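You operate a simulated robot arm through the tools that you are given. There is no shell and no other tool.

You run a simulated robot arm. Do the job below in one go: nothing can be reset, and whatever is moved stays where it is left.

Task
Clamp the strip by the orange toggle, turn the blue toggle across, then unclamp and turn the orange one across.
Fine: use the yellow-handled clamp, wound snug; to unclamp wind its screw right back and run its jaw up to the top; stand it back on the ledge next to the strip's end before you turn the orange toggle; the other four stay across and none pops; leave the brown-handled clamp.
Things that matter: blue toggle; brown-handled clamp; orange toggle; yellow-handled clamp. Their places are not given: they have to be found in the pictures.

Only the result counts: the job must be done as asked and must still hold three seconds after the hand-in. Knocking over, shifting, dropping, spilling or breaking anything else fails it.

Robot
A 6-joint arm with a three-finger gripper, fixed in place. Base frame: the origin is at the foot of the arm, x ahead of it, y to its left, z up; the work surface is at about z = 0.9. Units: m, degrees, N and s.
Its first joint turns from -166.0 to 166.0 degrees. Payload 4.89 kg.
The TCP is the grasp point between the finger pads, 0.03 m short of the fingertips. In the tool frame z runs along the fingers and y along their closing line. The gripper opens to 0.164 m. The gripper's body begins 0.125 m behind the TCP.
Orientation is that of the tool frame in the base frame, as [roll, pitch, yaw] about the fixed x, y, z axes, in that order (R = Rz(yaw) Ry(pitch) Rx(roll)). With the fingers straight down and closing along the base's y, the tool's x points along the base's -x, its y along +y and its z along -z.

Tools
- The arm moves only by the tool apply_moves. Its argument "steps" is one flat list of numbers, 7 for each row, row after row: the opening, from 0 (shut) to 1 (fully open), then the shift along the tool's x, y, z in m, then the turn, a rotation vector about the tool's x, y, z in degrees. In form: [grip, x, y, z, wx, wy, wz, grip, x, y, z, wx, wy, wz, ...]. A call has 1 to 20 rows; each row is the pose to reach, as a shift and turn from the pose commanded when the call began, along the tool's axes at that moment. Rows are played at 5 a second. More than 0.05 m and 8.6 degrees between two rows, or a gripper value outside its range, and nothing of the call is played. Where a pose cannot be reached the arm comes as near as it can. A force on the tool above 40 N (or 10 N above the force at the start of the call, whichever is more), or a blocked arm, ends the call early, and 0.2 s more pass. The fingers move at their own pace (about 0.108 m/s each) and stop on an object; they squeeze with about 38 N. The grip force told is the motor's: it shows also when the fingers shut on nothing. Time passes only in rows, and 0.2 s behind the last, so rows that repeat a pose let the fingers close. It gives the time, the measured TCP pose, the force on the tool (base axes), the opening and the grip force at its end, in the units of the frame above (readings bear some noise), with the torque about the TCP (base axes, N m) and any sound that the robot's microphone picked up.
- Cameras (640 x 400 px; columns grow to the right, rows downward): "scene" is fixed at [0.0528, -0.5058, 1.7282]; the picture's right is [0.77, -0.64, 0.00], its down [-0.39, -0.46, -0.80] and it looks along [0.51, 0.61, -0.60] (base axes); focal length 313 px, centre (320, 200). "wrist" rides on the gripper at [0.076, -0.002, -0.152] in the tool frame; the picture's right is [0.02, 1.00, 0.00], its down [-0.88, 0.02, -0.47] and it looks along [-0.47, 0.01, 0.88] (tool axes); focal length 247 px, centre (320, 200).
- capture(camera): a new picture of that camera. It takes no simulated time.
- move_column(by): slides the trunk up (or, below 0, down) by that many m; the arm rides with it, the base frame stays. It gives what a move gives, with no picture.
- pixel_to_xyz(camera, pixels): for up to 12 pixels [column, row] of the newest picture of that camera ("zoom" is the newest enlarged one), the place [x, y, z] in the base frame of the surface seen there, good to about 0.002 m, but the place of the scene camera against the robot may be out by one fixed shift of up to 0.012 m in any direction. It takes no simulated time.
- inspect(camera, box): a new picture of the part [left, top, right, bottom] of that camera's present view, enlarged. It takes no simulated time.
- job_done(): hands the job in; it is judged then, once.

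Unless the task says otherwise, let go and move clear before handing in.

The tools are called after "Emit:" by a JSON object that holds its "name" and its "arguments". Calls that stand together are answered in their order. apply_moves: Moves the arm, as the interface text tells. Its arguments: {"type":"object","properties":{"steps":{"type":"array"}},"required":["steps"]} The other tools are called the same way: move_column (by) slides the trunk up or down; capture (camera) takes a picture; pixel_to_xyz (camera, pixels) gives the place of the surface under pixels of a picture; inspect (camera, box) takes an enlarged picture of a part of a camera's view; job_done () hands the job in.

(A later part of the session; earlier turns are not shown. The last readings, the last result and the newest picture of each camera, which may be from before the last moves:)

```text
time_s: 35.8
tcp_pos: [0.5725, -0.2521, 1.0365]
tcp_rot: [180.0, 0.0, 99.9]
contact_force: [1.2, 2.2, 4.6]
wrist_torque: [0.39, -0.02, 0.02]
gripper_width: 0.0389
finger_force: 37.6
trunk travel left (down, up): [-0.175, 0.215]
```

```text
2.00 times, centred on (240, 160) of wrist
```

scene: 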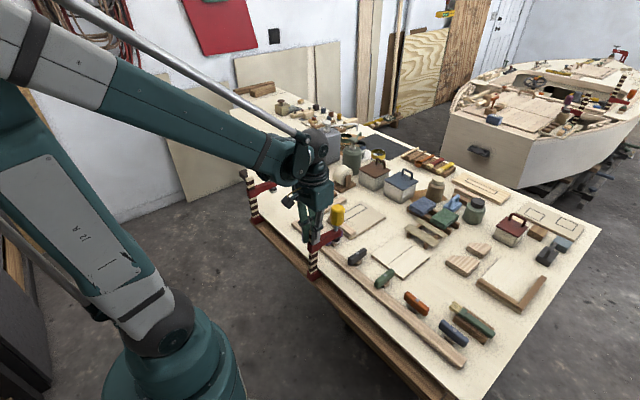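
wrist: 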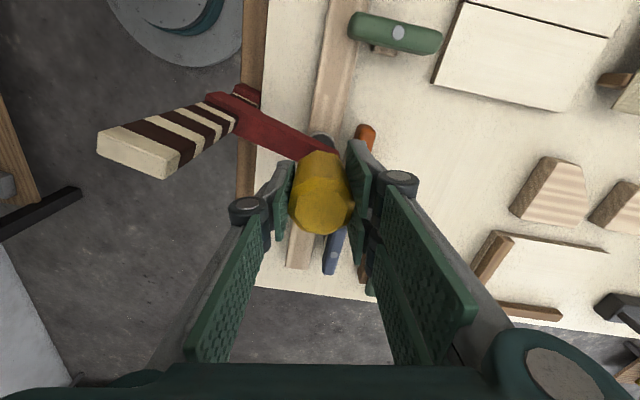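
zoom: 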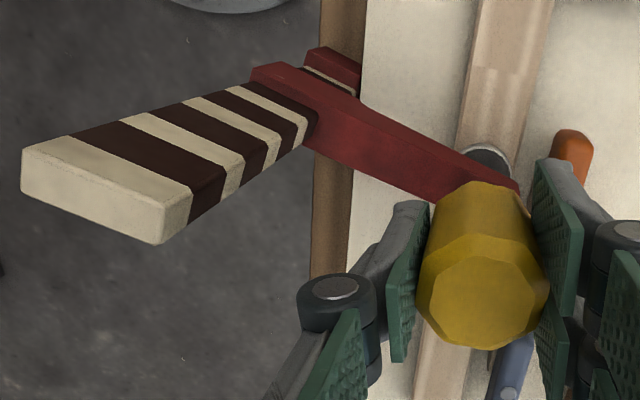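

Now the pad touches the strip (4.6 N upward). I'll open, wind the wrist back 160° and regrip for the next stroke.

Emit:
{"name": "apply_moves", "arguments": {"steps": [0.1, 0, 0, 0, 0, 0, 0, 0.4, 0, 0, 0, 0, 0, 0, 0.4, 0, 0, 0, 0, 0, 0, 0.4, 0, 0, 0, 0, 0, -8, 0.4, 0, 0, 0, 0, 0, -16, 0.4, 0, 0, 0, 0, 0, -24, 0.4, 0, 0, 0, 0, 0, -32, 0.4, 0, 0, 0, 0, 0, -40, 0.4, 0, 0, 0, 0, 0, -48, 0.4, 0, 0, 0, 0, 0, -56, 0.4, 0, 0, 0, 0, 0, -64, 0.4, 0, 0, 0, 0, 0, -72, 0.4, 0, 0, 0, 0, 0, -80, 0.4, 0, 0, 0, 0, 0, -88, 0.4, 0, 0, 0, 0, 0, -96, 0.4, 0, 0, 0, 0, 0, -104, 0.4, 0, 0, 0, 0, 0, -112, 0.4, 0, 0, 0, 0, 0, -120]}}

Emit:
{"name": "apply_moves", "arguments": {"steps": [0.4, 0, 0, 0, 0, 0, -8, 0.4, 0, 0, 0, 0, 0, -16, 0.4, 0, 0, 0, 0, 0, -24, 0.4, 0, 0, 0, 0, 0, -32, 0.4, 0, 0, 0, 0, 0, -40, 0.4, 0, 0, 0, 0, 0, -40]}}

Emit:
{"name": "capture", "arguments": {"camera": "wrist"}}

```text
time_s: 39.6
tcp_pos: [0.5727, -0.2533, 1.037]
tcp_rot: [180.0, 0.0, -139.9]
contact_force: [-0.6, -0.3, -0.3]
wrist_torque: [0.05, -0.04, 0.02]
gripper_width: 0.0657
finger_force: 0.0
trunk travel left (down, up): [-0.175, 0.215]
```

```text
time_s: 41.0
tcp_pos: [0.5723, -0.2529, 1.0364]
tcp_rot: [-180.0, 0.0, -99.9]
contact_force: [0.5, -0.1, -0.1]
wrist_torque: [-0.03, 0.01, 0.0]
gripper_width: 0.0656
finger_force: 0.0
trunk travel left (down, up): [-0.175, 0.215]
```

```text
taken
```

wrist: 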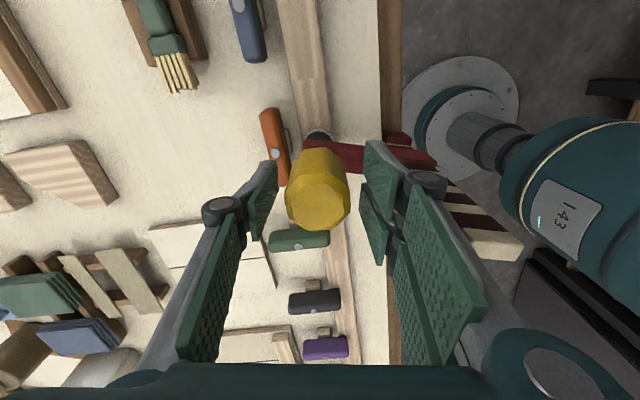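

The fingers are back at −80° around the handle. I'll check the handle's place and height, and the jaw's.

Emit:
{"name": "pixel_to_xyz", "arguments": {"camera": "wrist", "pixels": [[318, 200], [300, 195], [336, 195], [318, 215], [318, 185], [345, 155], [370, 157], [495, 240], [320, 136], [290, 60], [320, 240]]}}

```text
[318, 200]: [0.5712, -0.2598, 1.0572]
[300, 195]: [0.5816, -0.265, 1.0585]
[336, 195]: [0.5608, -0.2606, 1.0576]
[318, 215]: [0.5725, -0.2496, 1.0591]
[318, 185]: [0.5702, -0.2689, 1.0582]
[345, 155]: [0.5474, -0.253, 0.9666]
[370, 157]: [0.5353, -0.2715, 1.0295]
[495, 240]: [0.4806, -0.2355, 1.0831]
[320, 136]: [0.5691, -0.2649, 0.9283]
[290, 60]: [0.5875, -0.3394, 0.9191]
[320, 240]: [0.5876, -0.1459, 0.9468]
```

Handle top z 1.058, jaw top z 0.967. I'll grip again and press down in small steps to push the strip toward the table while the jaw follows.

Emit:
{"name": "apply_moves", "arguments": {"steps": [0.1, 0, 0, 0, 0, 0, 0, 0, 0, 0, 0, 0, 0, 0, 0, 0, 0, 0, 0, 0, 0, 0, 0, 0, 0.001, 0, 0, 0, 0, 0, 0, 0.002, 0, 0, 0, 0, 0, 0, 0.003, 0, 0, 0, 0, 0, 0, 0.004, 0, 0, 0, 0, 0, 0, 0.005, 0, 0, 0, 0, 0, 0, 0.005, 0, 0, 0]}}

Emit:
{"name": "pixel_to_xyz", "arguments": {"camera": "wrist", "pixels": [[318, 200]]}}

Emit:
{"name": "capture", "arguments": {"camera": "wrist"}}

```text
time_s: 43.0
tcp_pos: [0.5721, -0.2518, 1.0307]
tcp_rot: [179.9, 0.1, -100.0]
contact_force: [0.2, -0.9, 11.6]
wrist_torque: [-0.09, 0.03, 0.0]
gripper_width: 0.0382
finger_force: 38.4
trunk travel left (down, up): [-0.175, 0.215]
```

```text
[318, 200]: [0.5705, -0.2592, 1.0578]
```

```text
taken
```

wrist: 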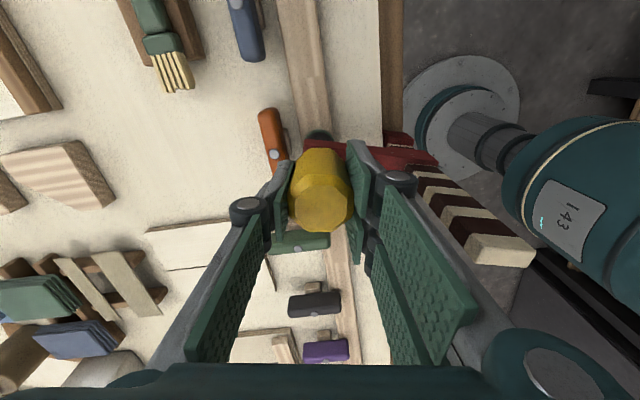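

Emit:
{"name": "pixel_to_xyz", "arguments": {"camera": "wrist", "pixels": [[322, 205], [322, 190], [345, 155], [370, 155], [505, 250], [305, 100], [300, 60], [290, 20], [322, 136]]}}

Emit:
{"name": "inspect", "arguments": {"camera": "wrist", "box": [240, 90, 400, 250]}}

```text
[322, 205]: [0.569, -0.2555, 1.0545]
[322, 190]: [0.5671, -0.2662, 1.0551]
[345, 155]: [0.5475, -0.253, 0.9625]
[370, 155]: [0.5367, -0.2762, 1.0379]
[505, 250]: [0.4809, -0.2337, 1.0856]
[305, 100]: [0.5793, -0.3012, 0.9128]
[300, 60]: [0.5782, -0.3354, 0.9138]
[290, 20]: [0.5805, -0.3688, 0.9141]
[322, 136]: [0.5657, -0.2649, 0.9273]
```

```text
2.50 times, centred on (320, 170) of wrist
```

zoom: 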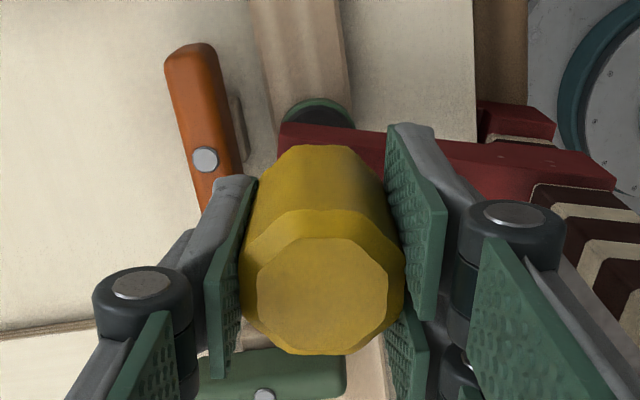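

The strip's end is now seated at z≈0.914 and the clamp pad's rim turned from white to green (zoom px 318,110). I'll now wind clockwise 80° and watch torque.

Emit:
{"name": "apply_moves", "arguments": {"steps": [0, 0, 0, 0, 0, 0, 8, 0, 0, 0, 0, 0, 0, 16, 0, 0, 0, 0, 0, 0, 24, 0, 0, 0, 0, 0, 0, 32, 0, 0, 0, 0, 0, 0, 40, 0, 0, 0, 0, 0, 0, 48, 0, 0, 0, 0, 0, 0, 56, 0, 0, 0, 0, 0, 0, 64, 0, 0, 0, 0, 0, 0, 72, 0, 0, 0, 0, 0, 0, 80, 0, 0, 0, 0, 0, 0, 80]}}

Emit:
{"name": "capture", "arguments": {"camera": "wrist"}}

Emit:
{"name": "inspect", "arguments": {"camera": "scene", "box": [340, 250, 450, 350]}}

```text
time_s: 45.4
tcp_pos: [0.5722, -0.2515, 1.0312]
tcp_rot: [179.9, 0.1, 180.0]
contact_force: [0.2, -6.9, 10.2]
wrist_torque: [-0.7, -0.26, 0.0]
gripper_width: 0.0383
finger_force: 38.0
trunk travel left (down, up): [-0.175, 0.215]
```

```text
taken
```

wrist: 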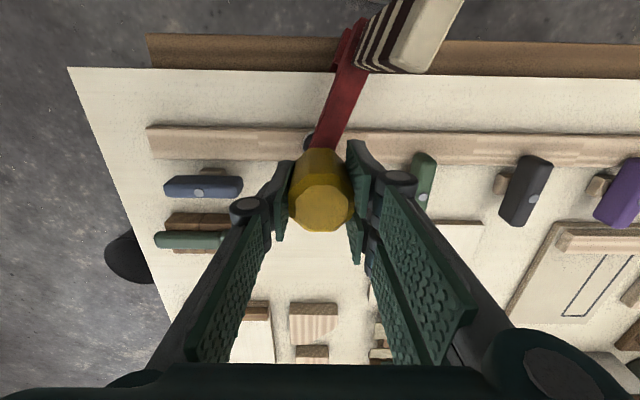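

```text
4.00 times, centred on (395, 300) of scene
```

zoom: 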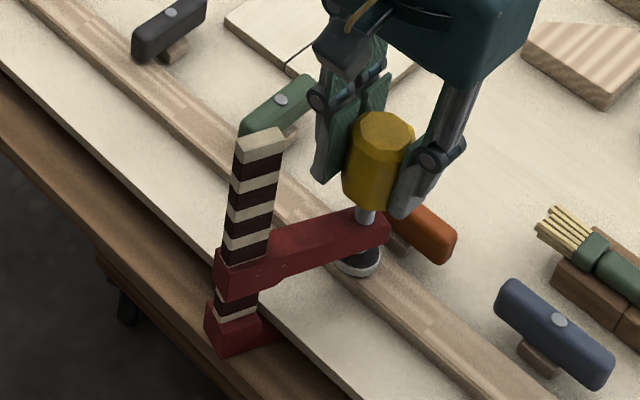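

The clamp swung a bit more (~25°) and the pad rim is white again. I'll measure the jaw, bar and strip.

Emit:
{"name": "inspect", "arguments": {"camera": "wrist", "box": [270, 0, 470, 240]}}

Emit:
{"name": "pixel_to_xyz", "arguments": {"camera": "wrist", "pixels": [[430, 30], [415, 55], [350, 90], [335, 125], [320, 205], [310, 135], [200, 140], [270, 145], [160, 140], [375, 145], [345, 45]]}}

```text
1.67 times, centred on (370, 120) of wrist
```

zoom: 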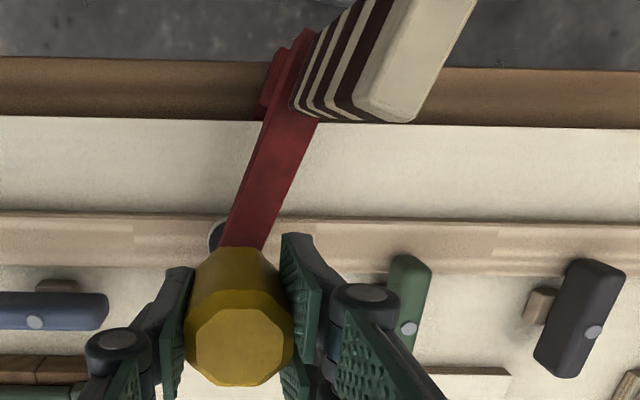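

```text
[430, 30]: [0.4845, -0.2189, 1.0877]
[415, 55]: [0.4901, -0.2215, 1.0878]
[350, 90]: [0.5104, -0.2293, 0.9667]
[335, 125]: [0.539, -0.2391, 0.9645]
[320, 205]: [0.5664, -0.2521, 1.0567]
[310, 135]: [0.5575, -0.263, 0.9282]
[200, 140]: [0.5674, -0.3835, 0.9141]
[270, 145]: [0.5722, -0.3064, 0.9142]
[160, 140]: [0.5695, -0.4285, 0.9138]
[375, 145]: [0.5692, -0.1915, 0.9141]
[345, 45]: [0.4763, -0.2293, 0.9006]
```

Winding now lifts the foot toward the underside of the sheet (bar top rose to 1.088), i.e. the jaw is locking; the strip stays seated at 0.914. I'll wind another 80°.

Emit:
{"name": "apply_moves", "arguments": {"steps": [0, 0, 0, 0, 0, 0, 8, 0, 0, 0, 0, 0, 0, 16, 0, 0, 0, 0, 0, 0, 24, 0, 0, 0, 0, 0, 0, 32, 0, 0, 0, 0, 0, 0, 40, 0, 0, 0, 0, 0, 0, 48, 0, 0, 0, 0, 0, 0, 56, 0, 0, 0, 0, 0, 0, 64, 0, 0, 0, 0, 0, 0, 72, 0, 0, 0, 0, 0, 0, 80, 0, 0, 0, 0, 0, 0, 80]}}

Emit:
{"name": "capture", "arguments": {"camera": "wrist"}}

Emit:
{"name": "inspect", "arguments": {"camera": "scene", "box": [340, 250, 450, 350]}}

```text
time_s: 47.8
tcp_pos: [0.5718, -0.2512, 1.0305]
tcp_rot: [-179.9, 0.0, 99.9]
contact_force: [-6.2, -10.7, -5.5]
wrist_torque: [-1.38, 0.34, 0.03]
gripper_width: 0.0384
finger_force: 37.8
trunk travel left (down, up): [-0.175, 0.215]
```

```text
taken
```

wrist: 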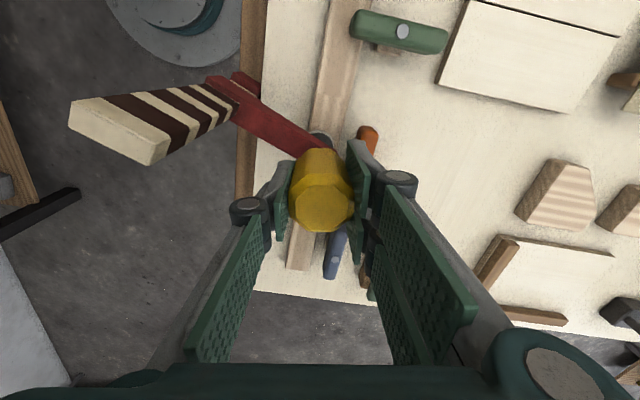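

```text
4.00 times, centred on (395, 300) of scene
```

zoom: 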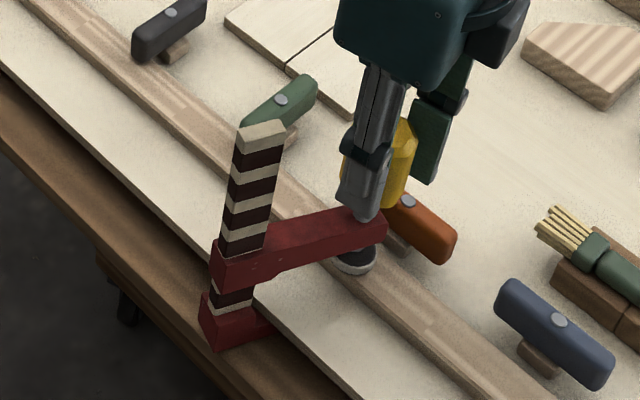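

Forces now show a sideways −11 N and −5.5 N vertical: the clamp hangs partly on the hand and leans. I'll measure its pose before going on.

Emit:
{"name": "pixel_to_xyz", "arguments": {"camera": "wrist", "pixels": [[80, 110], [110, 130], [145, 150], [240, 105], [270, 122], [305, 148], [240, 78], [330, 190], [322, 215], [300, 250], [332, 80], [360, 140]]}}

Emit:
{"name": "inspect", "arguments": {"camera": "wrist", "box": [50, 50, 390, 280]}}

```text
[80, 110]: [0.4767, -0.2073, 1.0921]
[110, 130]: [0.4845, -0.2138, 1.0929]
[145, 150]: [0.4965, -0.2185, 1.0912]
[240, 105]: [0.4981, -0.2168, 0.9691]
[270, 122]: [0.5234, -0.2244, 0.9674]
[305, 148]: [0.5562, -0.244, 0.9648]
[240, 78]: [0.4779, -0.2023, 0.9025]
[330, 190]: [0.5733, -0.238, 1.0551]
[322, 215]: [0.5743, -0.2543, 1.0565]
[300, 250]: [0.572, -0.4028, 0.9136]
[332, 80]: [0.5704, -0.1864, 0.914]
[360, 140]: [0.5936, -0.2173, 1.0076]
```

```text
1.74 times, centred on (220, 165) of wrist
```

zoom: 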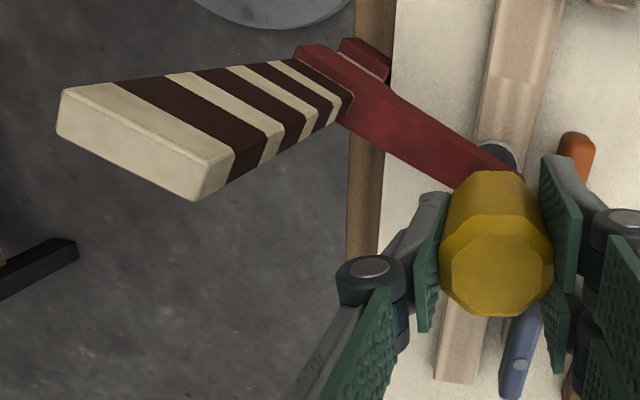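

The bar is up 6.5 mm and leaning ~3° because the grip carried a slight tilt round with it. I'll release so it settles, and turn the wrist back for the next stroke.

Emit:
{"name": "apply_moves", "arguments": {"steps": [0.1, 0, 0, 0, 0, 0, 0, 0.4, 0, 0, 0, 0, 0, 0, 0.4, 0, 0, 0, 0, 0, 0, 0.4, 0, 0, 0, 0, 0, -8, 0.4, 0, 0, 0, 0, 0, -16, 0.4, 0, 0, 0, 0, 0, -24, 0.4, 0, 0, 0, 0, 0, -32, 0.4, 0, 0, 0, 0, 0, -40, 0.4, 0, 0, 0, 0, 0, -48, 0.4, 0, 0, 0, 0, 0, -56, 0.4, 0, 0, 0, 0, 0, -64, 0.4, 0, 0, 0, 0, 0, -72, 0.4, 0, 0, 0, 0, 0, -80, 0.4, 0, 0, 0, 0, 0, -80]}}

Emit:
{"name": "capture", "arguments": {"camera": "wrist"}}

Emit:
{"name": "inspect", "arguments": {"camera": "scene", "box": [340, 250, 450, 350]}}

```text
time_s: 50.8
tcp_pos: [0.5721, -0.2518, 1.0308]
tcp_rot: [180.0, -0.1, -179.9]
contact_force: [-0.1, -0.2, 0.2]
wrist_torque: [0.01, -0.03, 0.01]
gripper_width: 0.0656
finger_force: 0.1
trunk travel left (down, up): [-0.175, 0.215]
```

```text
taken
```

wrist: 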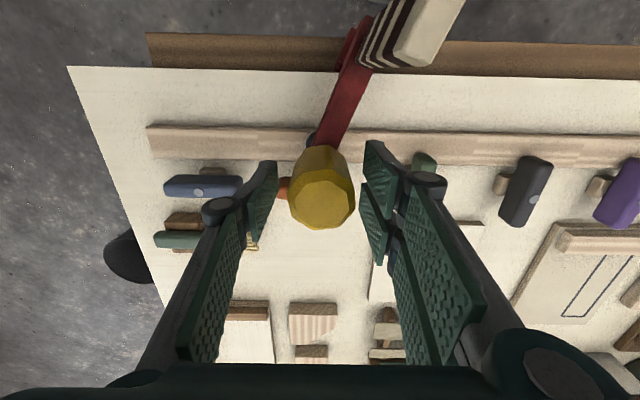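

```text
4.00 times, centred on (395, 300) of scene
```

zoom: 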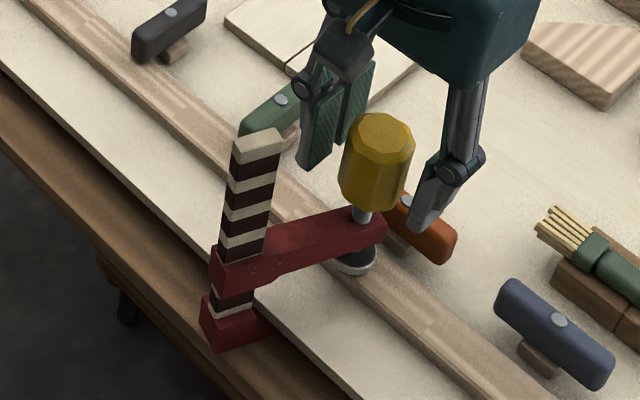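

Emit:
{"name": "pixel_to_xyz", "arguments": {"camera": "wrist", "pixels": [[430, 25], [415, 50], [352, 80], [335, 125], [322, 205], [322, 220], [303, 200], [345, 200], [200, 140], [270, 145], [160, 140], [350, 32]]}}

Emit:
{"name": "inspect", "arguments": {"camera": "wrist", "box": [270, 0, 470, 240]}}

```text
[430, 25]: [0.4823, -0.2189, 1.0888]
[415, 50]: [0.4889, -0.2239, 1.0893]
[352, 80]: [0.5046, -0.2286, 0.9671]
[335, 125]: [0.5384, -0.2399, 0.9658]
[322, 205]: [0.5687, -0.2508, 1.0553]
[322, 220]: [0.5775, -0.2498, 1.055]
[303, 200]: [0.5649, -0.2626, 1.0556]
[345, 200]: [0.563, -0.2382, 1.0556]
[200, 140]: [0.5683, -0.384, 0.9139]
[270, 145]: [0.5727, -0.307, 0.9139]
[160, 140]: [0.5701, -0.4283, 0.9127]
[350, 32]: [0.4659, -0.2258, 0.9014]
```

```text
1.67 times, centred on (370, 120) of wrist
```

zoom: 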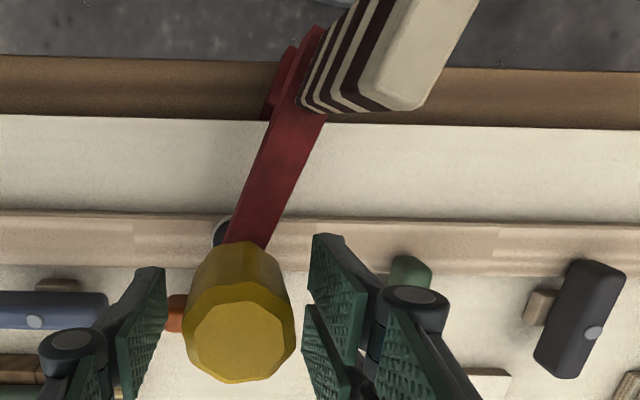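

Released, the strip stays seated (0.914 at its end) and the clamp holds itself with the foot lifted ~3 mm, so it's lightly clamped. I'll turn back another 80°, regrip and wind on.

Emit:
{"name": "apply_moves", "arguments": {"steps": [0.4, 0, 0, 0, 0, 0, -8, 0.4, 0, 0, 0, 0, 0, -16, 0.4, 0, 0, 0, 0, 0, -24, 0.4, 0, 0, 0, 0, 0, -32, 0.4, 0, 0, 0, 0, 0, -40, 0.4, 0, 0, 0, 0, 0, -48, 0.4, 0, 0, 0, 0, 0, -56, 0.4, 0, 0, 0, 0, 0, -64, 0.4, 0, 0, 0, 0, 0, -72, 0.4, 0, 0, 0, 0, 0, -80, 0.4, 0, 0, 0, 0, 0, -80, 0.1, 0, 0, 0, 0, 0, -80, 0, 0, 0, 0, 0, 0, -80, 0, 0, 0, 0, 0, 0, -80]}}

Emit:
{"name": "capture", "arguments": {"camera": "wrist"}}

```text
time_s: 53.8
tcp_pos: [0.5705, -0.2517, 1.0303]
tcp_rot: [-180.0, 0.0, -100.1]
contact_force: [-7.5, 2.9, -0.1]
wrist_torque: [0.17, 0.39, 0.0]
gripper_width: 0.0394
finger_force: 37.9
trunk travel left (down, up): [-0.175, 0.215]
```

```text
taken
```

wrist: 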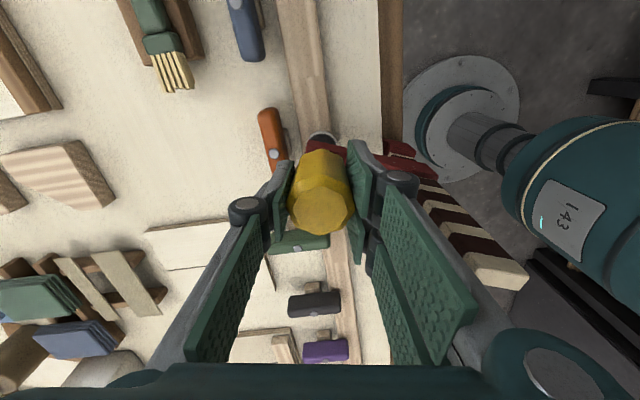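

The grip centring put −7.5 N sideways on the clamp; I'll shift 2 mm toward −x to relieve it and wind 80°.

Emit:
{"name": "apply_moves", "arguments": {"steps": [0, 0, 0.0015, 0, 0, 0, 0, 0, 0, 0.002, 0, 0, 0, 8, 0, 0, 0.002, 0, 0, 0, 16, 0, 0, 0.002, 0, 0, 0, 24, 0, 0, 0.002, 0, 0, 0, 32, 0, 0, 0.002, 0, 0, 0, 40, 0, 0, 0.002, 0, 0, 0, 48, 0, 0, 0.002, 0, 0, 0, 56, 0, 0, 0.002, 0, 0, 0, 64, 0, 0, 0.002, 0, 0, 0, 72, 0, 0, 0.002, 0, 0, 0, 80, 0, 0, 0.002, 0, 0, 0, 80]}}

Emit:
{"name": "inspect", "arguments": {"camera": "scene", "box": [340, 250, 450, 350]}}

Emit:
{"name": "capture", "arguments": {"camera": "wrist"}}

```text
time_s: 56.4
tcp_pos: [0.5701, -0.2523, 1.0308]
tcp_rot: [-179.9, 0.0, 179.9]
contact_force: [-5.4, -0.7, -7.9]
wrist_torque: [-0.11, 0.75, 0.0]
gripper_width: 0.0391
finger_force: 37.7
trunk travel left (down, up): [-0.175, 0.215]
```

```text
4.00 times, centred on (395, 300) of scene
```

zoom: 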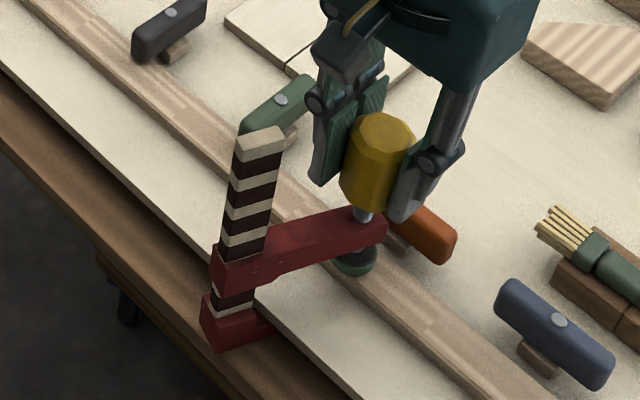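

```text
taken
```

wrist: 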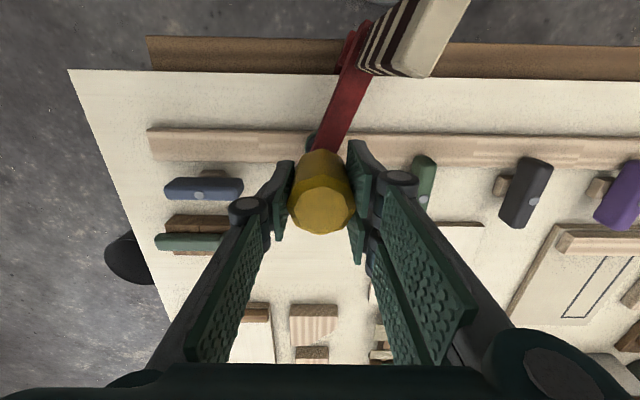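

The pad rim is green again, now from the screw itself, and the handle pulls down ~8 N: it is snug. I'll open and check that it stays green.

Emit:
{"name": "apply_moves", "arguments": {"steps": [0.1, 0, 0, 0, 0, 0, 0, 0.4, 0, 0, 0, 0, 0, 0, 0.4, 0, 0, 0, 0, 0, 0, 0.4, 0, 0, 0, 0, 0, 0]}}

Emit:
{"name": "inspect", "arguments": {"camera": "scene", "box": [340, 250, 450, 350]}}

Emit:
{"name": "capture", "arguments": {"camera": "wrist"}}

Emit:
{"name": "pixel_to_xyz", "arguments": {"camera": "wrist", "pixels": [[430, 25], [415, 50], [352, 80], [335, 125], [322, 205], [322, 220], [303, 200], [345, 200], [200, 140], [270, 145], [160, 140], [350, 32]]}}

```text
time_s: 57.4
tcp_pos: [0.5703, -0.2521, 1.0307]
tcp_rot: [-180.0, 0.0, 180.0]
contact_force: [0.2, -0.3, -0.4]
wrist_torque: [0.02, -0.03, -0.01]
gripper_width: 0.0655
finger_force: 0.1
trunk travel left (down, up): [-0.175, 0.215]
```

```text
4.00 times, centred on (395, 300) of scene
```

zoom: 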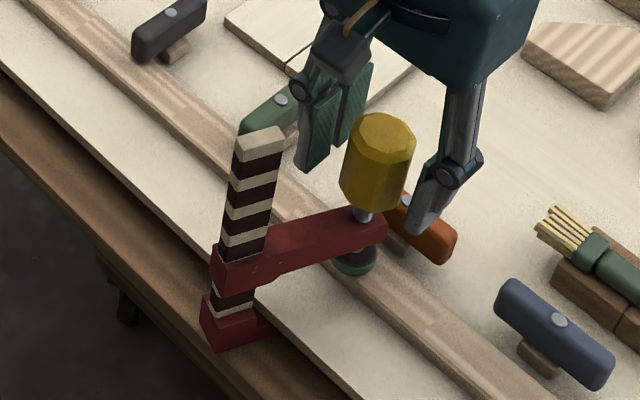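

```text
taken
```

wrist: 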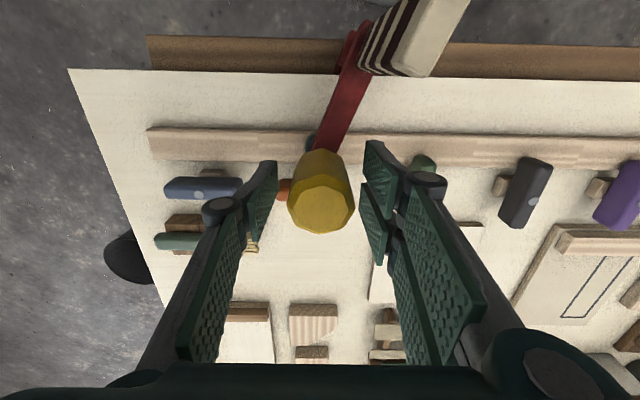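

```text
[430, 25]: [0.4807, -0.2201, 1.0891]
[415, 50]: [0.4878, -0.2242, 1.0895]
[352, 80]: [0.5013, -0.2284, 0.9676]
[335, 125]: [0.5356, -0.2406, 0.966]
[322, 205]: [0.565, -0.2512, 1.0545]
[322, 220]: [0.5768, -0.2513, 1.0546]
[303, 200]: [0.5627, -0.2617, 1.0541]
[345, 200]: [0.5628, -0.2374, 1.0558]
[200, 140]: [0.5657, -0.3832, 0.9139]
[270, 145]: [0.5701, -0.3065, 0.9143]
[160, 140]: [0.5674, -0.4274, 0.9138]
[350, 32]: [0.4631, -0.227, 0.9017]
```

The clamp holds by itself with green pad and the strip's end is flat at 0.914. I'll rise clear and go over the blue toggle for a close look.

Emit:
{"name": "apply_moves", "arguments": {"steps": [0.4, 0, 0, -0.04, 0, 0, 0, 0.4, 0, 0, -0.08, 0, 0, 0, 0.4, 0, 0, -0.12, 0, 0, 0, 0.4, 0, -0.03, -0.14, 0, 0, 0, 0.4, 0.0, -0.07, -0.14, 0, 0, 0, 0.4, 0.0, -0.1, -0.14, 0, 0, 0, 0.4, 0.0, -0.12, -0.12, 0, 0, 0, 0.4, 0.0, -0.12, -0.12, 0, 0, 0]}}

Emit:
{"name": "capture", "arguments": {"camera": "wrist"}}

Emit:
{"name": "inspect", "arguments": {"camera": "wrist", "box": [240, 100, 440, 260]}}

```text
time_s: 59.2
tcp_pos: [0.5675, -0.3745, 1.15]
tcp_rot: [-180.0, 0.0, -180.0]
contact_force: [0.1, -0.7, 0.8]
wrist_torque: [0.04, 0.08, -0.04]
gripper_width: 0.0655
finger_force: 0.0
trunk travel left (down, up): [-0.175, 0.215]
```

```text
taken
```

wrist: 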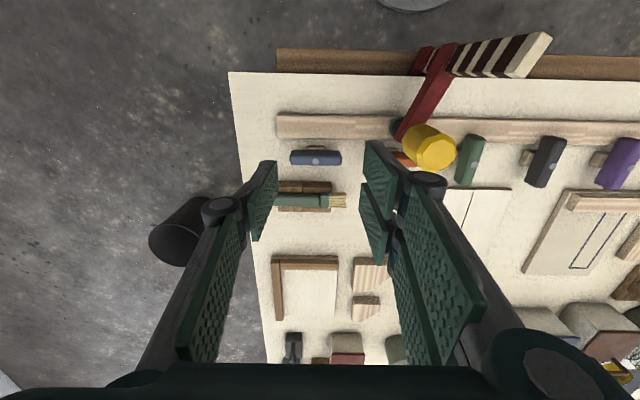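

```text
2.50 times, centred on (340, 180) of wrist
```

zoom: 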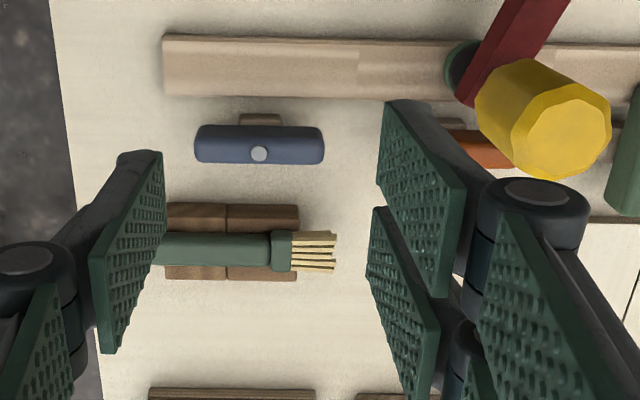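

Emit:
{"name": "pixel_to_xyz", "arguments": {"camera": "zoom", "pixels": [[259, 154], [198, 148], [322, 148], [260, 129], [259, 162], [262, 118], [230, 60], [230, 95], [220, 206], [215, 235], [300, 65], [220, 152]]}}

Emit:
{"name": "pixel_to_xyz", "arguments": {"camera": "wrist", "pixels": [[470, 140], [469, 165], [472, 185], [466, 160], [478, 160], [544, 140], [548, 164], [455, 175], [403, 160], [526, 158]]}}

```text
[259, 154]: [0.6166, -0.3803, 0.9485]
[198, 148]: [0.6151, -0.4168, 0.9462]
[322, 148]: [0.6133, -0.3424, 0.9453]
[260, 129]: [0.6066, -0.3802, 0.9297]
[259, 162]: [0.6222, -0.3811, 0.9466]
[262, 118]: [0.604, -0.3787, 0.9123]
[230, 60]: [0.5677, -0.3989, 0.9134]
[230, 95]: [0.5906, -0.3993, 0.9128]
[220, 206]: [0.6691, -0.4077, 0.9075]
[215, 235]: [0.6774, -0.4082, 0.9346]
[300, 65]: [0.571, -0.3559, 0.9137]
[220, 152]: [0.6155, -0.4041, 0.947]
```

```text
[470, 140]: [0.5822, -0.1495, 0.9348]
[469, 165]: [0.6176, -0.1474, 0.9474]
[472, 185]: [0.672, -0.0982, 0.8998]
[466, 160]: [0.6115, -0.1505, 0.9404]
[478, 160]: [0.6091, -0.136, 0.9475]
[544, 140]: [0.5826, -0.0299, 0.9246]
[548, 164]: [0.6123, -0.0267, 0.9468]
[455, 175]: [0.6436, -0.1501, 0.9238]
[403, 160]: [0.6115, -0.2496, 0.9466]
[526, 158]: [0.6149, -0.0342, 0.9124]
```

Blue toggle: bolt at (0.6155, −0.3803), spans y −0.417…−0.342, x 0.606–0.624, top 0.947. I'll turn the wrist −90° so the fingers straddle it in x, and go above it.

Emit:
{"name": "apply_moves", "arguments": {"steps": [0.3, -0.005, -0.001, 0, 0, 0, -8.2, 0.3, -0.01, -0.001, 0, 0, 0, -16.4, 0.3, -0.015, -0.002, 0, 0, 0, -24.6, 0.3, -0.02, -0.002, 0, 0, 0, -32.8, 0.3, -0.025, -0.003, 0, 0, 0, -41, 0.3, -0.03, -0.003, 0, 0, 0, -49.2, 0.3, -0.035, -0.004, 0.02, 0, 0, -57.4, 0.3, -0.04, -0.005, 0.04, 0, 0, -65.6, 0.3, -0.044, -0.006, 0.06, 0, 0, -73.8, 0.3, -0.048, -0.006, 0.08, 0, 0, -82, 0.3, -0.048, -0.006, 0.1, 0, 0, -90, 0.3, -0.048, -0.006, 0.1, 0, 0, -90]}}

Emit:
{"name": "capture", "arguments": {"camera": "wrist"}}

```text
time_s: 61.8
tcp_pos: [0.6177, -0.3775, 1.0532]
tcp_rot: [-180.0, 0.0, -89.9]
contact_force: [0.1, -0.7, 0.8]
wrist_torque: [0.02, 0.04, 0.02]
gripper_width: 0.0493
finger_force: 0.1
trunk travel left (down, up): [-0.175, 0.215]
```

```text
taken
```

wrist: 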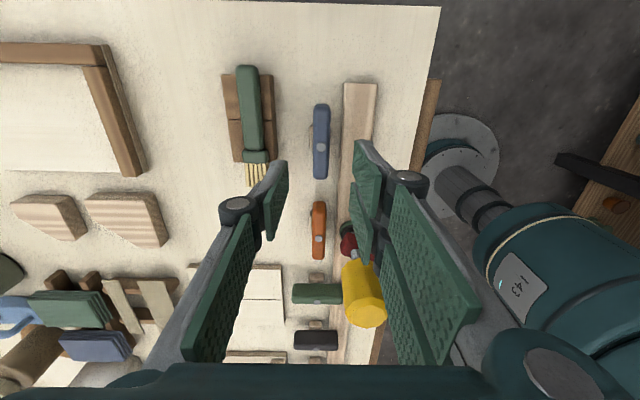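

The blue toggle is at px (320,142) between the finger lines. I'll measure its sides and bolt from this view.

Emit:
{"name": "pixel_to_xyz", "arguments": {"camera": "wrist", "pixels": [[320, 146], [314, 146], [328, 146], [320, 106], [321, 176], [313, 120], [329, 120], [311, 140], [319, 239], [255, 100]]}}

Emit:
{"name": "inspect", "arguments": {"camera": "wrist", "box": [260, 80, 400, 280]}}

```text
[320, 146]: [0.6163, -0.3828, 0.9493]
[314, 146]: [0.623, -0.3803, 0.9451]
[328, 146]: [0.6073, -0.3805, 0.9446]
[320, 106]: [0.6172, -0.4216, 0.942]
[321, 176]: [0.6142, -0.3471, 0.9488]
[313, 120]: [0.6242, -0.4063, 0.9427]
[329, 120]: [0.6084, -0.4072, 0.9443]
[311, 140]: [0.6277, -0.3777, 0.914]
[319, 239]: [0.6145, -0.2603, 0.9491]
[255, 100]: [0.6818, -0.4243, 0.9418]
```

```text
2.00 times, centred on (330, 180) of wrist
```

zoom: 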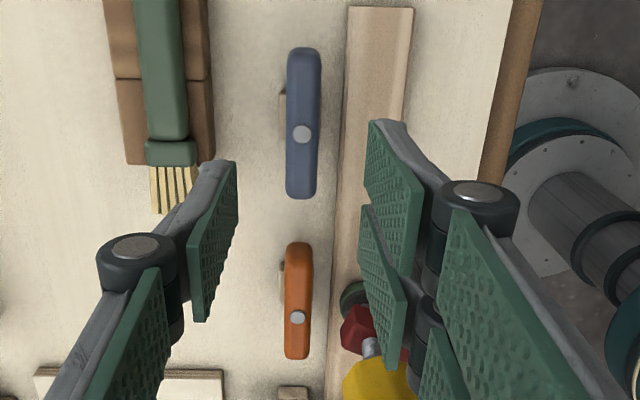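

Pivot at about (0.616, −0.381). I'll descend around the toggle with tips staying at ~0.925, then close.

Emit:
{"name": "apply_moves", "arguments": {"steps": [0.3, 0.004, 0.0015, 0.03, 0, 0, 0, 0.3, 0.004, 0.0015, 0.06, 0, 0, 0, 0.3, 0.004, 0.0015, 0.085, 0, 0, 0, 0.3, 0.004, 0.0015, 0.097, 0, 0, 0, 0.3, 0.004, 0.0015, 0.097, 0, 0, 0]}}

Emit:
{"name": "capture", "arguments": {"camera": "wrist"}}

```text
time_s: 63.0
tcp_pos: [0.6168, -0.3812, 0.9539]
tcp_rot: [179.9, 0.1, -90.0]
contact_force: [0.3, 0.2, -0.4]
wrist_torque: [0.06, 0.03, -0.02]
gripper_width: 0.0492
finger_force: 0.0
trunk travel left (down, up): [-0.175, 0.215]
```

```text
taken
```

wrist: 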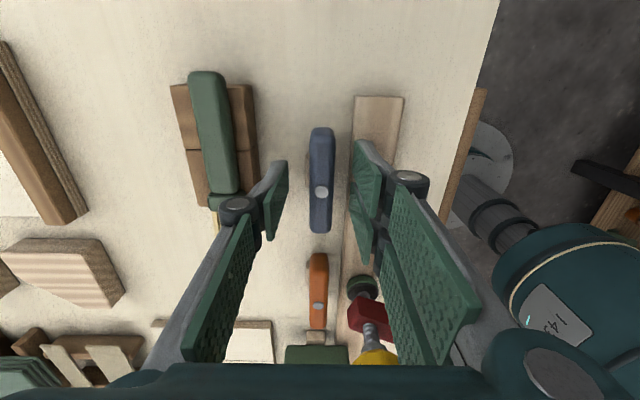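

Fingers straddle the blue toggle evenly and the clamp's pad is still green (px 362,287). I'll close on it.

Emit:
{"name": "apply_moves", "arguments": {"steps": [0.15, 0, 0, 0, 0, 0, 0, 0, 0, 0, 0, 0, 0, 0, 0, 0, 0, 0, 0, 0, 0, 0, 0, 0, 0, 0, 0, 0]}}

```text
time_s: 64.0
tcp_pos: [0.6155, -0.382, 0.9537]
tcp_rot: [180.0, -0.1, -90.1]
contact_force: [-25.4, 2.7, -20.4]
wrist_torque: [-0.46, 0.65, 0.06]
gripper_width: 0.018
finger_force: 44.4
trunk travel left (down, up): [-0.175, 0.215]
```

The grip sits slightly off-centre (−25 N in x, −20 N in z). I'll shift about 1.5 mm toward −x and 1 mm down to relieve it before turning.

Emit:
{"name": "apply_moves", "arguments": {"steps": [0, 0, 0.0007, 0.0005, 0, 0, 0, 0, 0, 0.0015, 0.001, 0, 0, 0, 0, 0, 0.0015, 0.001, 0, 0, 0]}}

```text
time_s: 64.8
tcp_pos: [0.6156, -0.3824, 0.9539]
tcp_rot: [-179.9, 0.0, -90.0]
contact_force: [3.3, -6.7, 20.3]
wrist_torque: [0.98, -0.13, 0.02]
gripper_width: 0.0178
finger_force: 44.9
trunk travel left (down, up): [-0.175, 0.215]
```

Nearly balanced; I'll back z off 0.5 mm and turn the first 32° clockwise.

Emit:
{"name": "apply_moves", "arguments": {"steps": [0, 0.0003, 0, -0.0005, 0, 0, 0, 0, 0.0003, 0, -0.0005, 0, 0, 8, 0, 0.0003, 0, -0.0005, 0, 0, 16, 0, 0.0003, 0, -0.0005, 0, 0, 24, 0, 0.0003, 0, -0.0005, 0, 0, 32, 0, 0.0003, 0, -0.0005, 0, 0, 32]}}

Emit:
{"name": "capture", "arguments": {"camera": "wrist"}}

```text
time_s: 66.1
tcp_pos: [0.6113, -0.3838, 0.9545]
tcp_rot: [179.9, -0.1, -121.7]
contact_force: [-10.5, -8.7, 5.2]
wrist_torque: [-0.33, 0.18, 3.39]
gripper_width: 0.0458
finger_force: 45.1
trunk travel left (down, up): [-0.175, 0.215]
stopped in row 6: the force on the tool passed its limit at 43 N (the readings are from after the stop); the commanded pose is now the measured one
```

```text
taken
```

wrist: 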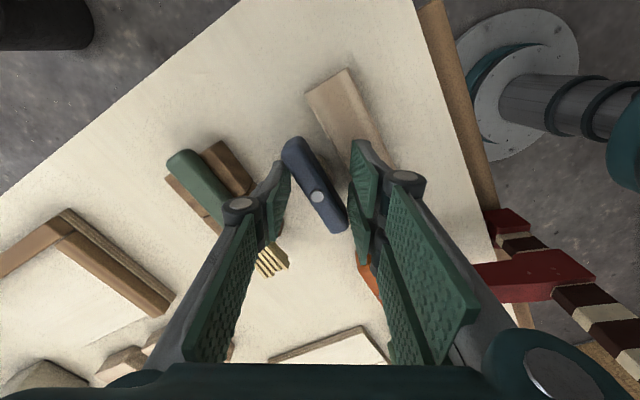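

The toggle did not turn (still parallel to the strip, px 293,150–340,225) and the fingers were prised to 0.046 with 3.4 N·m: it has a stop that way, so it must turn the other way. I'll open slightly and turn the wrist back.

Emit:
{"name": "apply_moves", "arguments": {"steps": [0.3, 0, 0, 0, 0, 0, 0, 0.32, 0, 0, 0, 0, 0, 0, 0.32, 0, 0, 0, 0, 0, -8, 0.32, 0, 0, 0, 0, 0, -16, 0.32, 0, 0, 0, 0, 0, -24, 0.32, 0, 0, 0, 0, 0, -32, 0.32, 0, 0, 0, 0, 0, -32]}}

Emit:
{"name": "capture", "arguments": {"camera": "wrist"}}

Emit:
{"name": "inspect", "arguments": {"camera": "scene", "box": [340, 240, 500, 380]}}

```text
time_s: 67.7
tcp_pos: [0.612, -0.3841, 0.953]
tcp_rot: [179.7, -0.2, -89.7]
contact_force: [-0.2, -0.5, 1.1]
wrist_torque: [-0.01, 0.01, 0.0]
gripper_width: 0.0524
finger_force: 0.1
trunk travel left (down, up): [-0.175, 0.215]
```

```text
taken
```

wrist: 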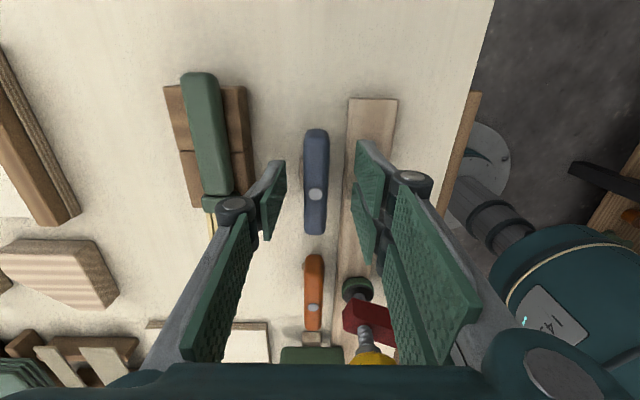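

```text
2.86 times, centred on (420, 310) of scene
```

zoom: 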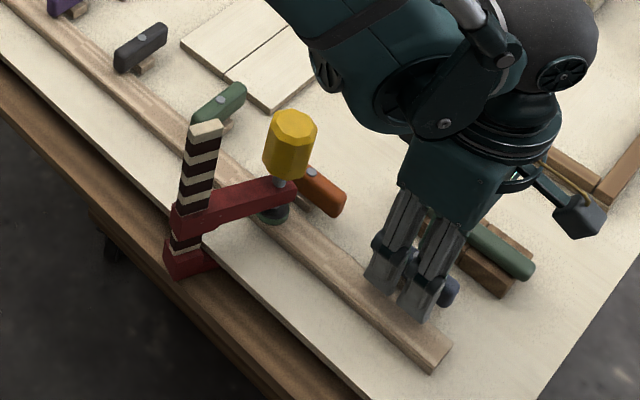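

The toggle is unharmed and still along the strip. I'll recentre on it, close, and try turning the other way (counter-clockwise) by 24°.

Emit:
{"name": "apply_moves", "arguments": {"steps": [0.32, -0.001, -0.002, 0, 0, 0, 0, 0.3, -0.002, -0.0035, 0, 0, 0, 0, 0.1, -0.002, -0.0035, 0, 0, 0, 0, 0, -0.002, -0.0035, 0, 0, 0, 0, 0, -0.002, -0.0035, 0, 0, 0, 0]}}

```text
time_s: 68.9
tcp_pos: [0.6151, -0.3816, 0.9533]
tcp_rot: [179.9, 0.0, -89.8]
contact_force: [-4.1, -1.0, -1.8]
wrist_torque: [-0.09, 0.14, 0.01]
gripper_width: 0.0175
finger_force: 45.0
trunk travel left (down, up): [-0.175, 0.215]
```

Well centred now (forces under 5 N). Turning counter-clockwise 24° as a test.

Emit:
{"name": "apply_moves", "arguments": {"steps": [0, 0, 0, 0, 0, 0, -4, 0, 0, 0, 0, 0, 0, -8, 0, 0, 0, 0, 0, 0, -12, 0, 0, 0, 0, 0, 0, -16, 0, 0, 0, 0, 0, 0, -20, 0, 0, 0, 0, 0, 0, -24, 0, 0, 0, 0, 0, 0, -24]}}

Emit:
{"name": "capture", "arguments": {"camera": "wrist"}}

```text
time_s: 70.5
tcp_pos: [0.6159, -0.3809, 0.9544]
tcp_rot: [179.8, 0.0, -65.8]
contact_force: [8.8, -1.8, 11.9]
wrist_torque: [0.14, -0.12, -0.03]
gripper_width: 0.0178
finger_force: 45.5
trunk travel left (down, up): [-0.175, 0.215]
```

```text
taken
```

wrist: 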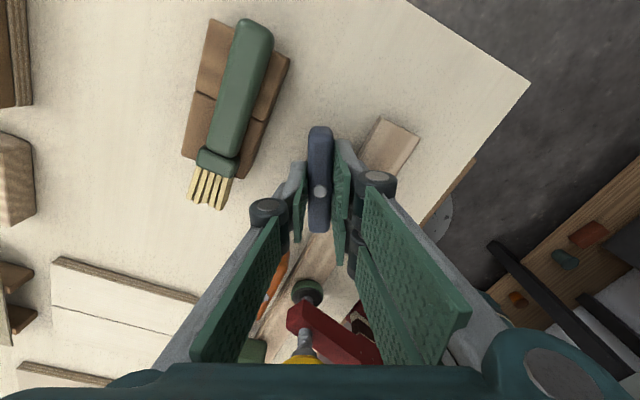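

It turns freely this way (toggle is aligned with the fingers). I'll continue to the full 90°.

Emit:
{"name": "apply_moves", "arguments": {"steps": [0, 0, 0, -0.0003, 0, 0, -6, 0, 0, 0, -0.0003, 0, 0, -12, 0, 0, 0, -0.0003, 0, 0, -18, 0, 0, 0, -0.0003, 0, 0, -24, 0, 0, 0, -0.0003, 0, 0, -30, 0, 0, 0, -0.0003, 0, 0, -36, 0, 0, 0, -0.0003, 0, 0, -42, 0, 0, 0, -0.0003, 0, 0, -42]}}

Emit:
{"name": "capture", "arguments": {"camera": "wrist"}}

```text
time_s: 71.6
tcp_pos: [0.6171, -0.3804, 0.9543]
tcp_rot: [179.1, 0.0, -40.3]
contact_force: [-3.2, -12.8, -8.2]
wrist_torque: [-0.87, -0.52, -0.01]
gripper_width: 0.0181
finger_force: 45.1
out of reach, approached as far as the arm can: row 5
trunk travel left (down, up): [-0.175, 0.215]
stopped in row 5: the force on the tool passed its limit at 60 N (the readings are from after the stop); the commanded pose is now the measured one
```

```text
taken
```

wrist: 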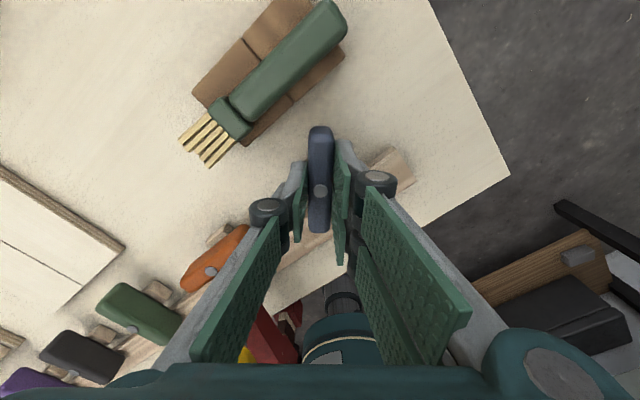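

The wrist ran out of range at about 50° of toggle turn (stop at 60 N). I'll let go, rise, and re-approach with the wrist turned by 180°.

Emit:
{"name": "apply_moves", "arguments": {"steps": [0.1, 0, 0, 0, 0, 0, 0, 0.3, 0, 0, 0, 0, 0, 0, 0.3, 0, 0, 0, 0, 0, 0, 0.3, 0, 0, -0.02, 0.9, 0, 0, 0.3, 0, 0, -0.05, 0.9, 0, 0, 0.3, 0, 0, -0.09, 0.9, 0, 0, 0.3, 0, 0, -0.13, 0.9, 0, 0, 0.3, 0, 0, -0.13, 0.9, 0, 0]}}

Emit:
{"name": "capture", "arguments": {"camera": "wrist"}}

Emit:
{"name": "inspect", "arguments": {"camera": "scene", "box": [340, 240, 500, 380]}}

```text
time_s: 73.4
tcp_pos: [0.6179, -0.379, 1.0852]
tcp_rot: [-180.0, 0.0, -40.4]
contact_force: [-0.5, 0.3, -0.6]
wrist_torque: [-0.02, -0.04, -0.01]
gripper_width: 0.0491
finger_force: 0.1
trunk travel left (down, up): [-0.175, 0.215]
```

```text
taken
```

wrist: 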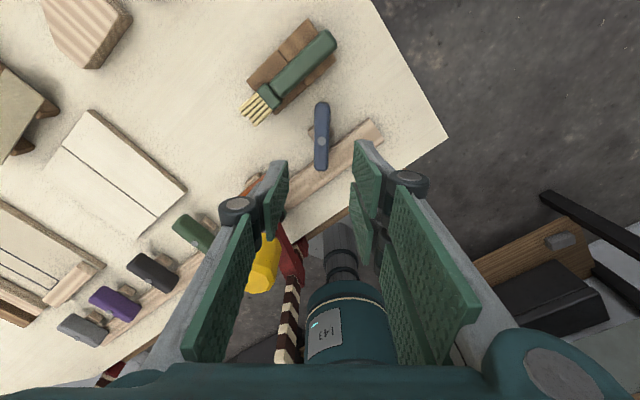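

```text
2.86 times, centred on (420, 310) of scene
```

zoom: 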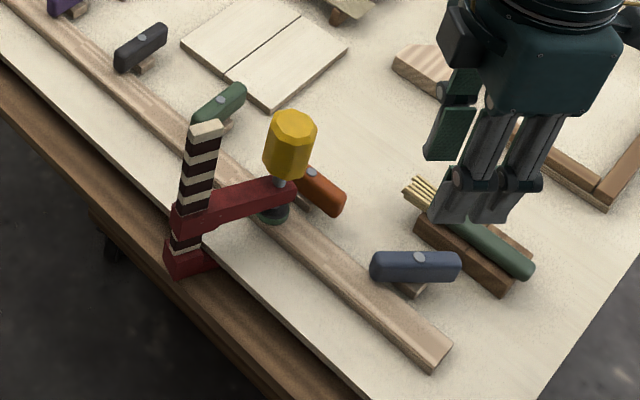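

The toggle is half turned, clamp still green. I'll spin the wrist 180° up here to regrip.

Emit:
{"name": "apply_moves", "arguments": {"steps": [0.3, 0, 0, 0, 0, 0, 8.2, 0.3, 0, 0, 0, 0, 0, 16.4, 0.3, 0, 0, 0, 0, 0, 24.6, 0.3, 0, 0, 0, 0, 0, 32.8, 0.3, 0, 0, 0, 0, 0, 41, 0.3, 0, 0, 0, 0, 0, 49.2, 0.3, 0, 0, 0, 0, 0, 57.4, 0.3, 0, 0, 0, 0, 0, 65.6, 0.3, 0, 0, 0, 0, 0, 73.8, 0.3, 0, 0, 0, 0, 0, 82, 0.3, 0, 0, 0, 0, 0, 90]}}

Emit:
{"name": "apply_moves", "arguments": {"steps": [0.3, 0, 0, 0, 0, 0, 8.2, 0.3, 0, 0, 0, 0, 0, 16.4, 0.3, 0, 0, 0, 0, 0, 24.6, 0.3, 0, 0, 0, 0, 0, 32.8, 0.3, 0, 0, 0, 0, 0, 41, 0.3, 0, 0, 0, 0, 0, 49.2, 0.3, 0, 0, 0, 0, 0, 57.4, 0.3, 0, 0, 0, 0, 0, 65.6, 0.3, 0, 0, 0, 0, 0, 73.8, 0.3, 0, 0, 0, 0, 0, 82, 0.3, 0, 0, 0, 0, 0, 90]}}

Emit:
{"name": "capture", "arguments": {"camera": "wrist"}}

```text
time_s: 75.8
tcp_pos: [0.6185, -0.3771, 1.0838]
tcp_rot: [180.0, 0.1, -130.3]
contact_force: [0.0, 0.5, -0.7]
wrist_torque: [0.0, 0.01, 0.0]
gripper_width: 0.0493
finger_force: 0.0
trunk travel left (down, up): [-0.175, 0.215]
```

```text
time_s: 78.2
tcp_pos: [0.6206, -0.3767, 1.0841]
tcp_rot: [179.9, 0.0, 139.5]
contact_force: [0.4, 0.2, 0.7]
wrist_torque: [0.0, 0.0, 0.0]
gripper_width: 0.0494
finger_force: 0.1
trunk travel left (down, up): [-0.175, 0.215]
```

```text
taken
```

wrist: 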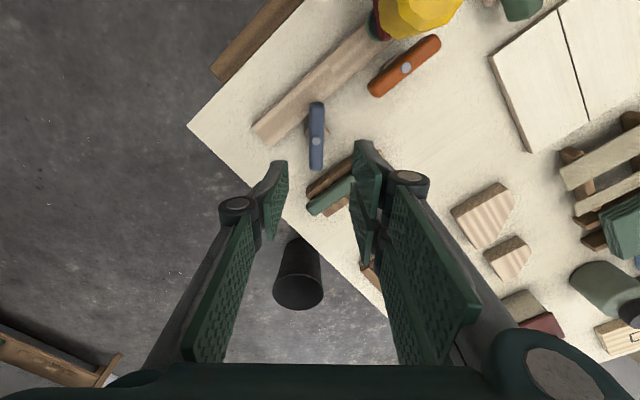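

Toggle is at px (316,135), aligned with the fingers. I'll measure its bolt and sides for centring.

Emit:
{"name": "pixel_to_xyz", "arguments": {"camera": "wrist", "pixels": [[316, 141], [316, 105], [316, 166], [310, 130], [322, 130]]}}

Emit:
{"name": "inspect", "arguments": {"camera": "wrist", "box": [250, 70, 400, 240]}}

```text
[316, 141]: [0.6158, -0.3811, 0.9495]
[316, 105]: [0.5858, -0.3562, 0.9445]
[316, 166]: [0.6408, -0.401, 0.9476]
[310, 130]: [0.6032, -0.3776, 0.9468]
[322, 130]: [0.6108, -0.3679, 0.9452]
```

```text
2.35 times, centred on (325, 155) of wrist
```

zoom: 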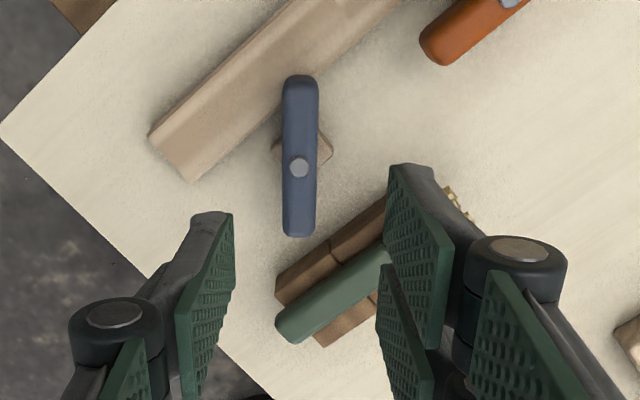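

Bolt at (0.6158, −0.3811), axis at 39° still to go. I'll descend centred on it and close.

Emit:
{"name": "apply_moves", "arguments": {"steps": [0.3, 0.0003, -0.0066, 0.04, 0, 0, 0, 0.3, 0.0003, -0.0066, 0.08, 0, 0, 0, 0.3, 0.0003, -0.0066, 0.11, 0, 0, 0, 0.3, 0.0003, -0.0066, 0.13, 0, 0, 0, 0.3, 0.0003, -0.0066, 0.13, 0, 0, 0, 0.1, 0.0003, -0.0066, 0.13, 0, 0, 0, 0, 0.0003, -0.0066, 0.13, 0, 0, 0, 0, 0.0003, -0.0066, 0.13, 0, 0, 0]}}

```text
time_s: 80.0
tcp_pos: [0.6167, -0.382, 0.9531]
tcp_rot: [180.0, 0.1, 139.8]
contact_force: [14.6, 22.4, -10.2]
wrist_torque: [0.09, -1.09, -0.05]
gripper_width: 0.0181
finger_force: 45.3
trunk travel left (down, up): [-0.175, 0.215]
```

A 26 N side load along the closing line; I'll shift 1.2 mm with it, then turn 24° counter-clockwise.

Emit:
{"name": "apply_moves", "arguments": {"steps": [0, 0, 0.0006, 0.0002, 0, 0, 0, 0, 0, 0.0012, 0.0003, 0, 0, 0, 0, 0, 0.0012, 0.0003, 0, 0, -4, 0, 0, 0.0012, 0.0003, 0, 0, -8, 0, 0, 0.0012, 0.0003, 0, 0, -12, 0, 0, 0.0012, 0.0003, 0, 0, -16, 0, 0, 0.0012, 0.0003, 0, 0, -20, 0, 0, 0.0012, 0.0003, 0, 0, -24, 0, 0, 0.0012, 0.0003, 0, 0, -24]}}

```text
time_s: 81.2
tcp_pos: [0.618, -0.3808, 0.9531]
tcp_rot: [179.8, 0.1, 150.4]
contact_force: [11.2, 4.3, -14.7]
wrist_torque: [-0.44, -1.18, -0.02]
gripper_width: 0.0179
finger_force: 45.0
trunk travel left (down, up): [-0.175, 0.215]
stopped in row 5: the force on the tool passed its limit at 41 N (the readings are from after the stop); the commanded pose is now the measured one
```

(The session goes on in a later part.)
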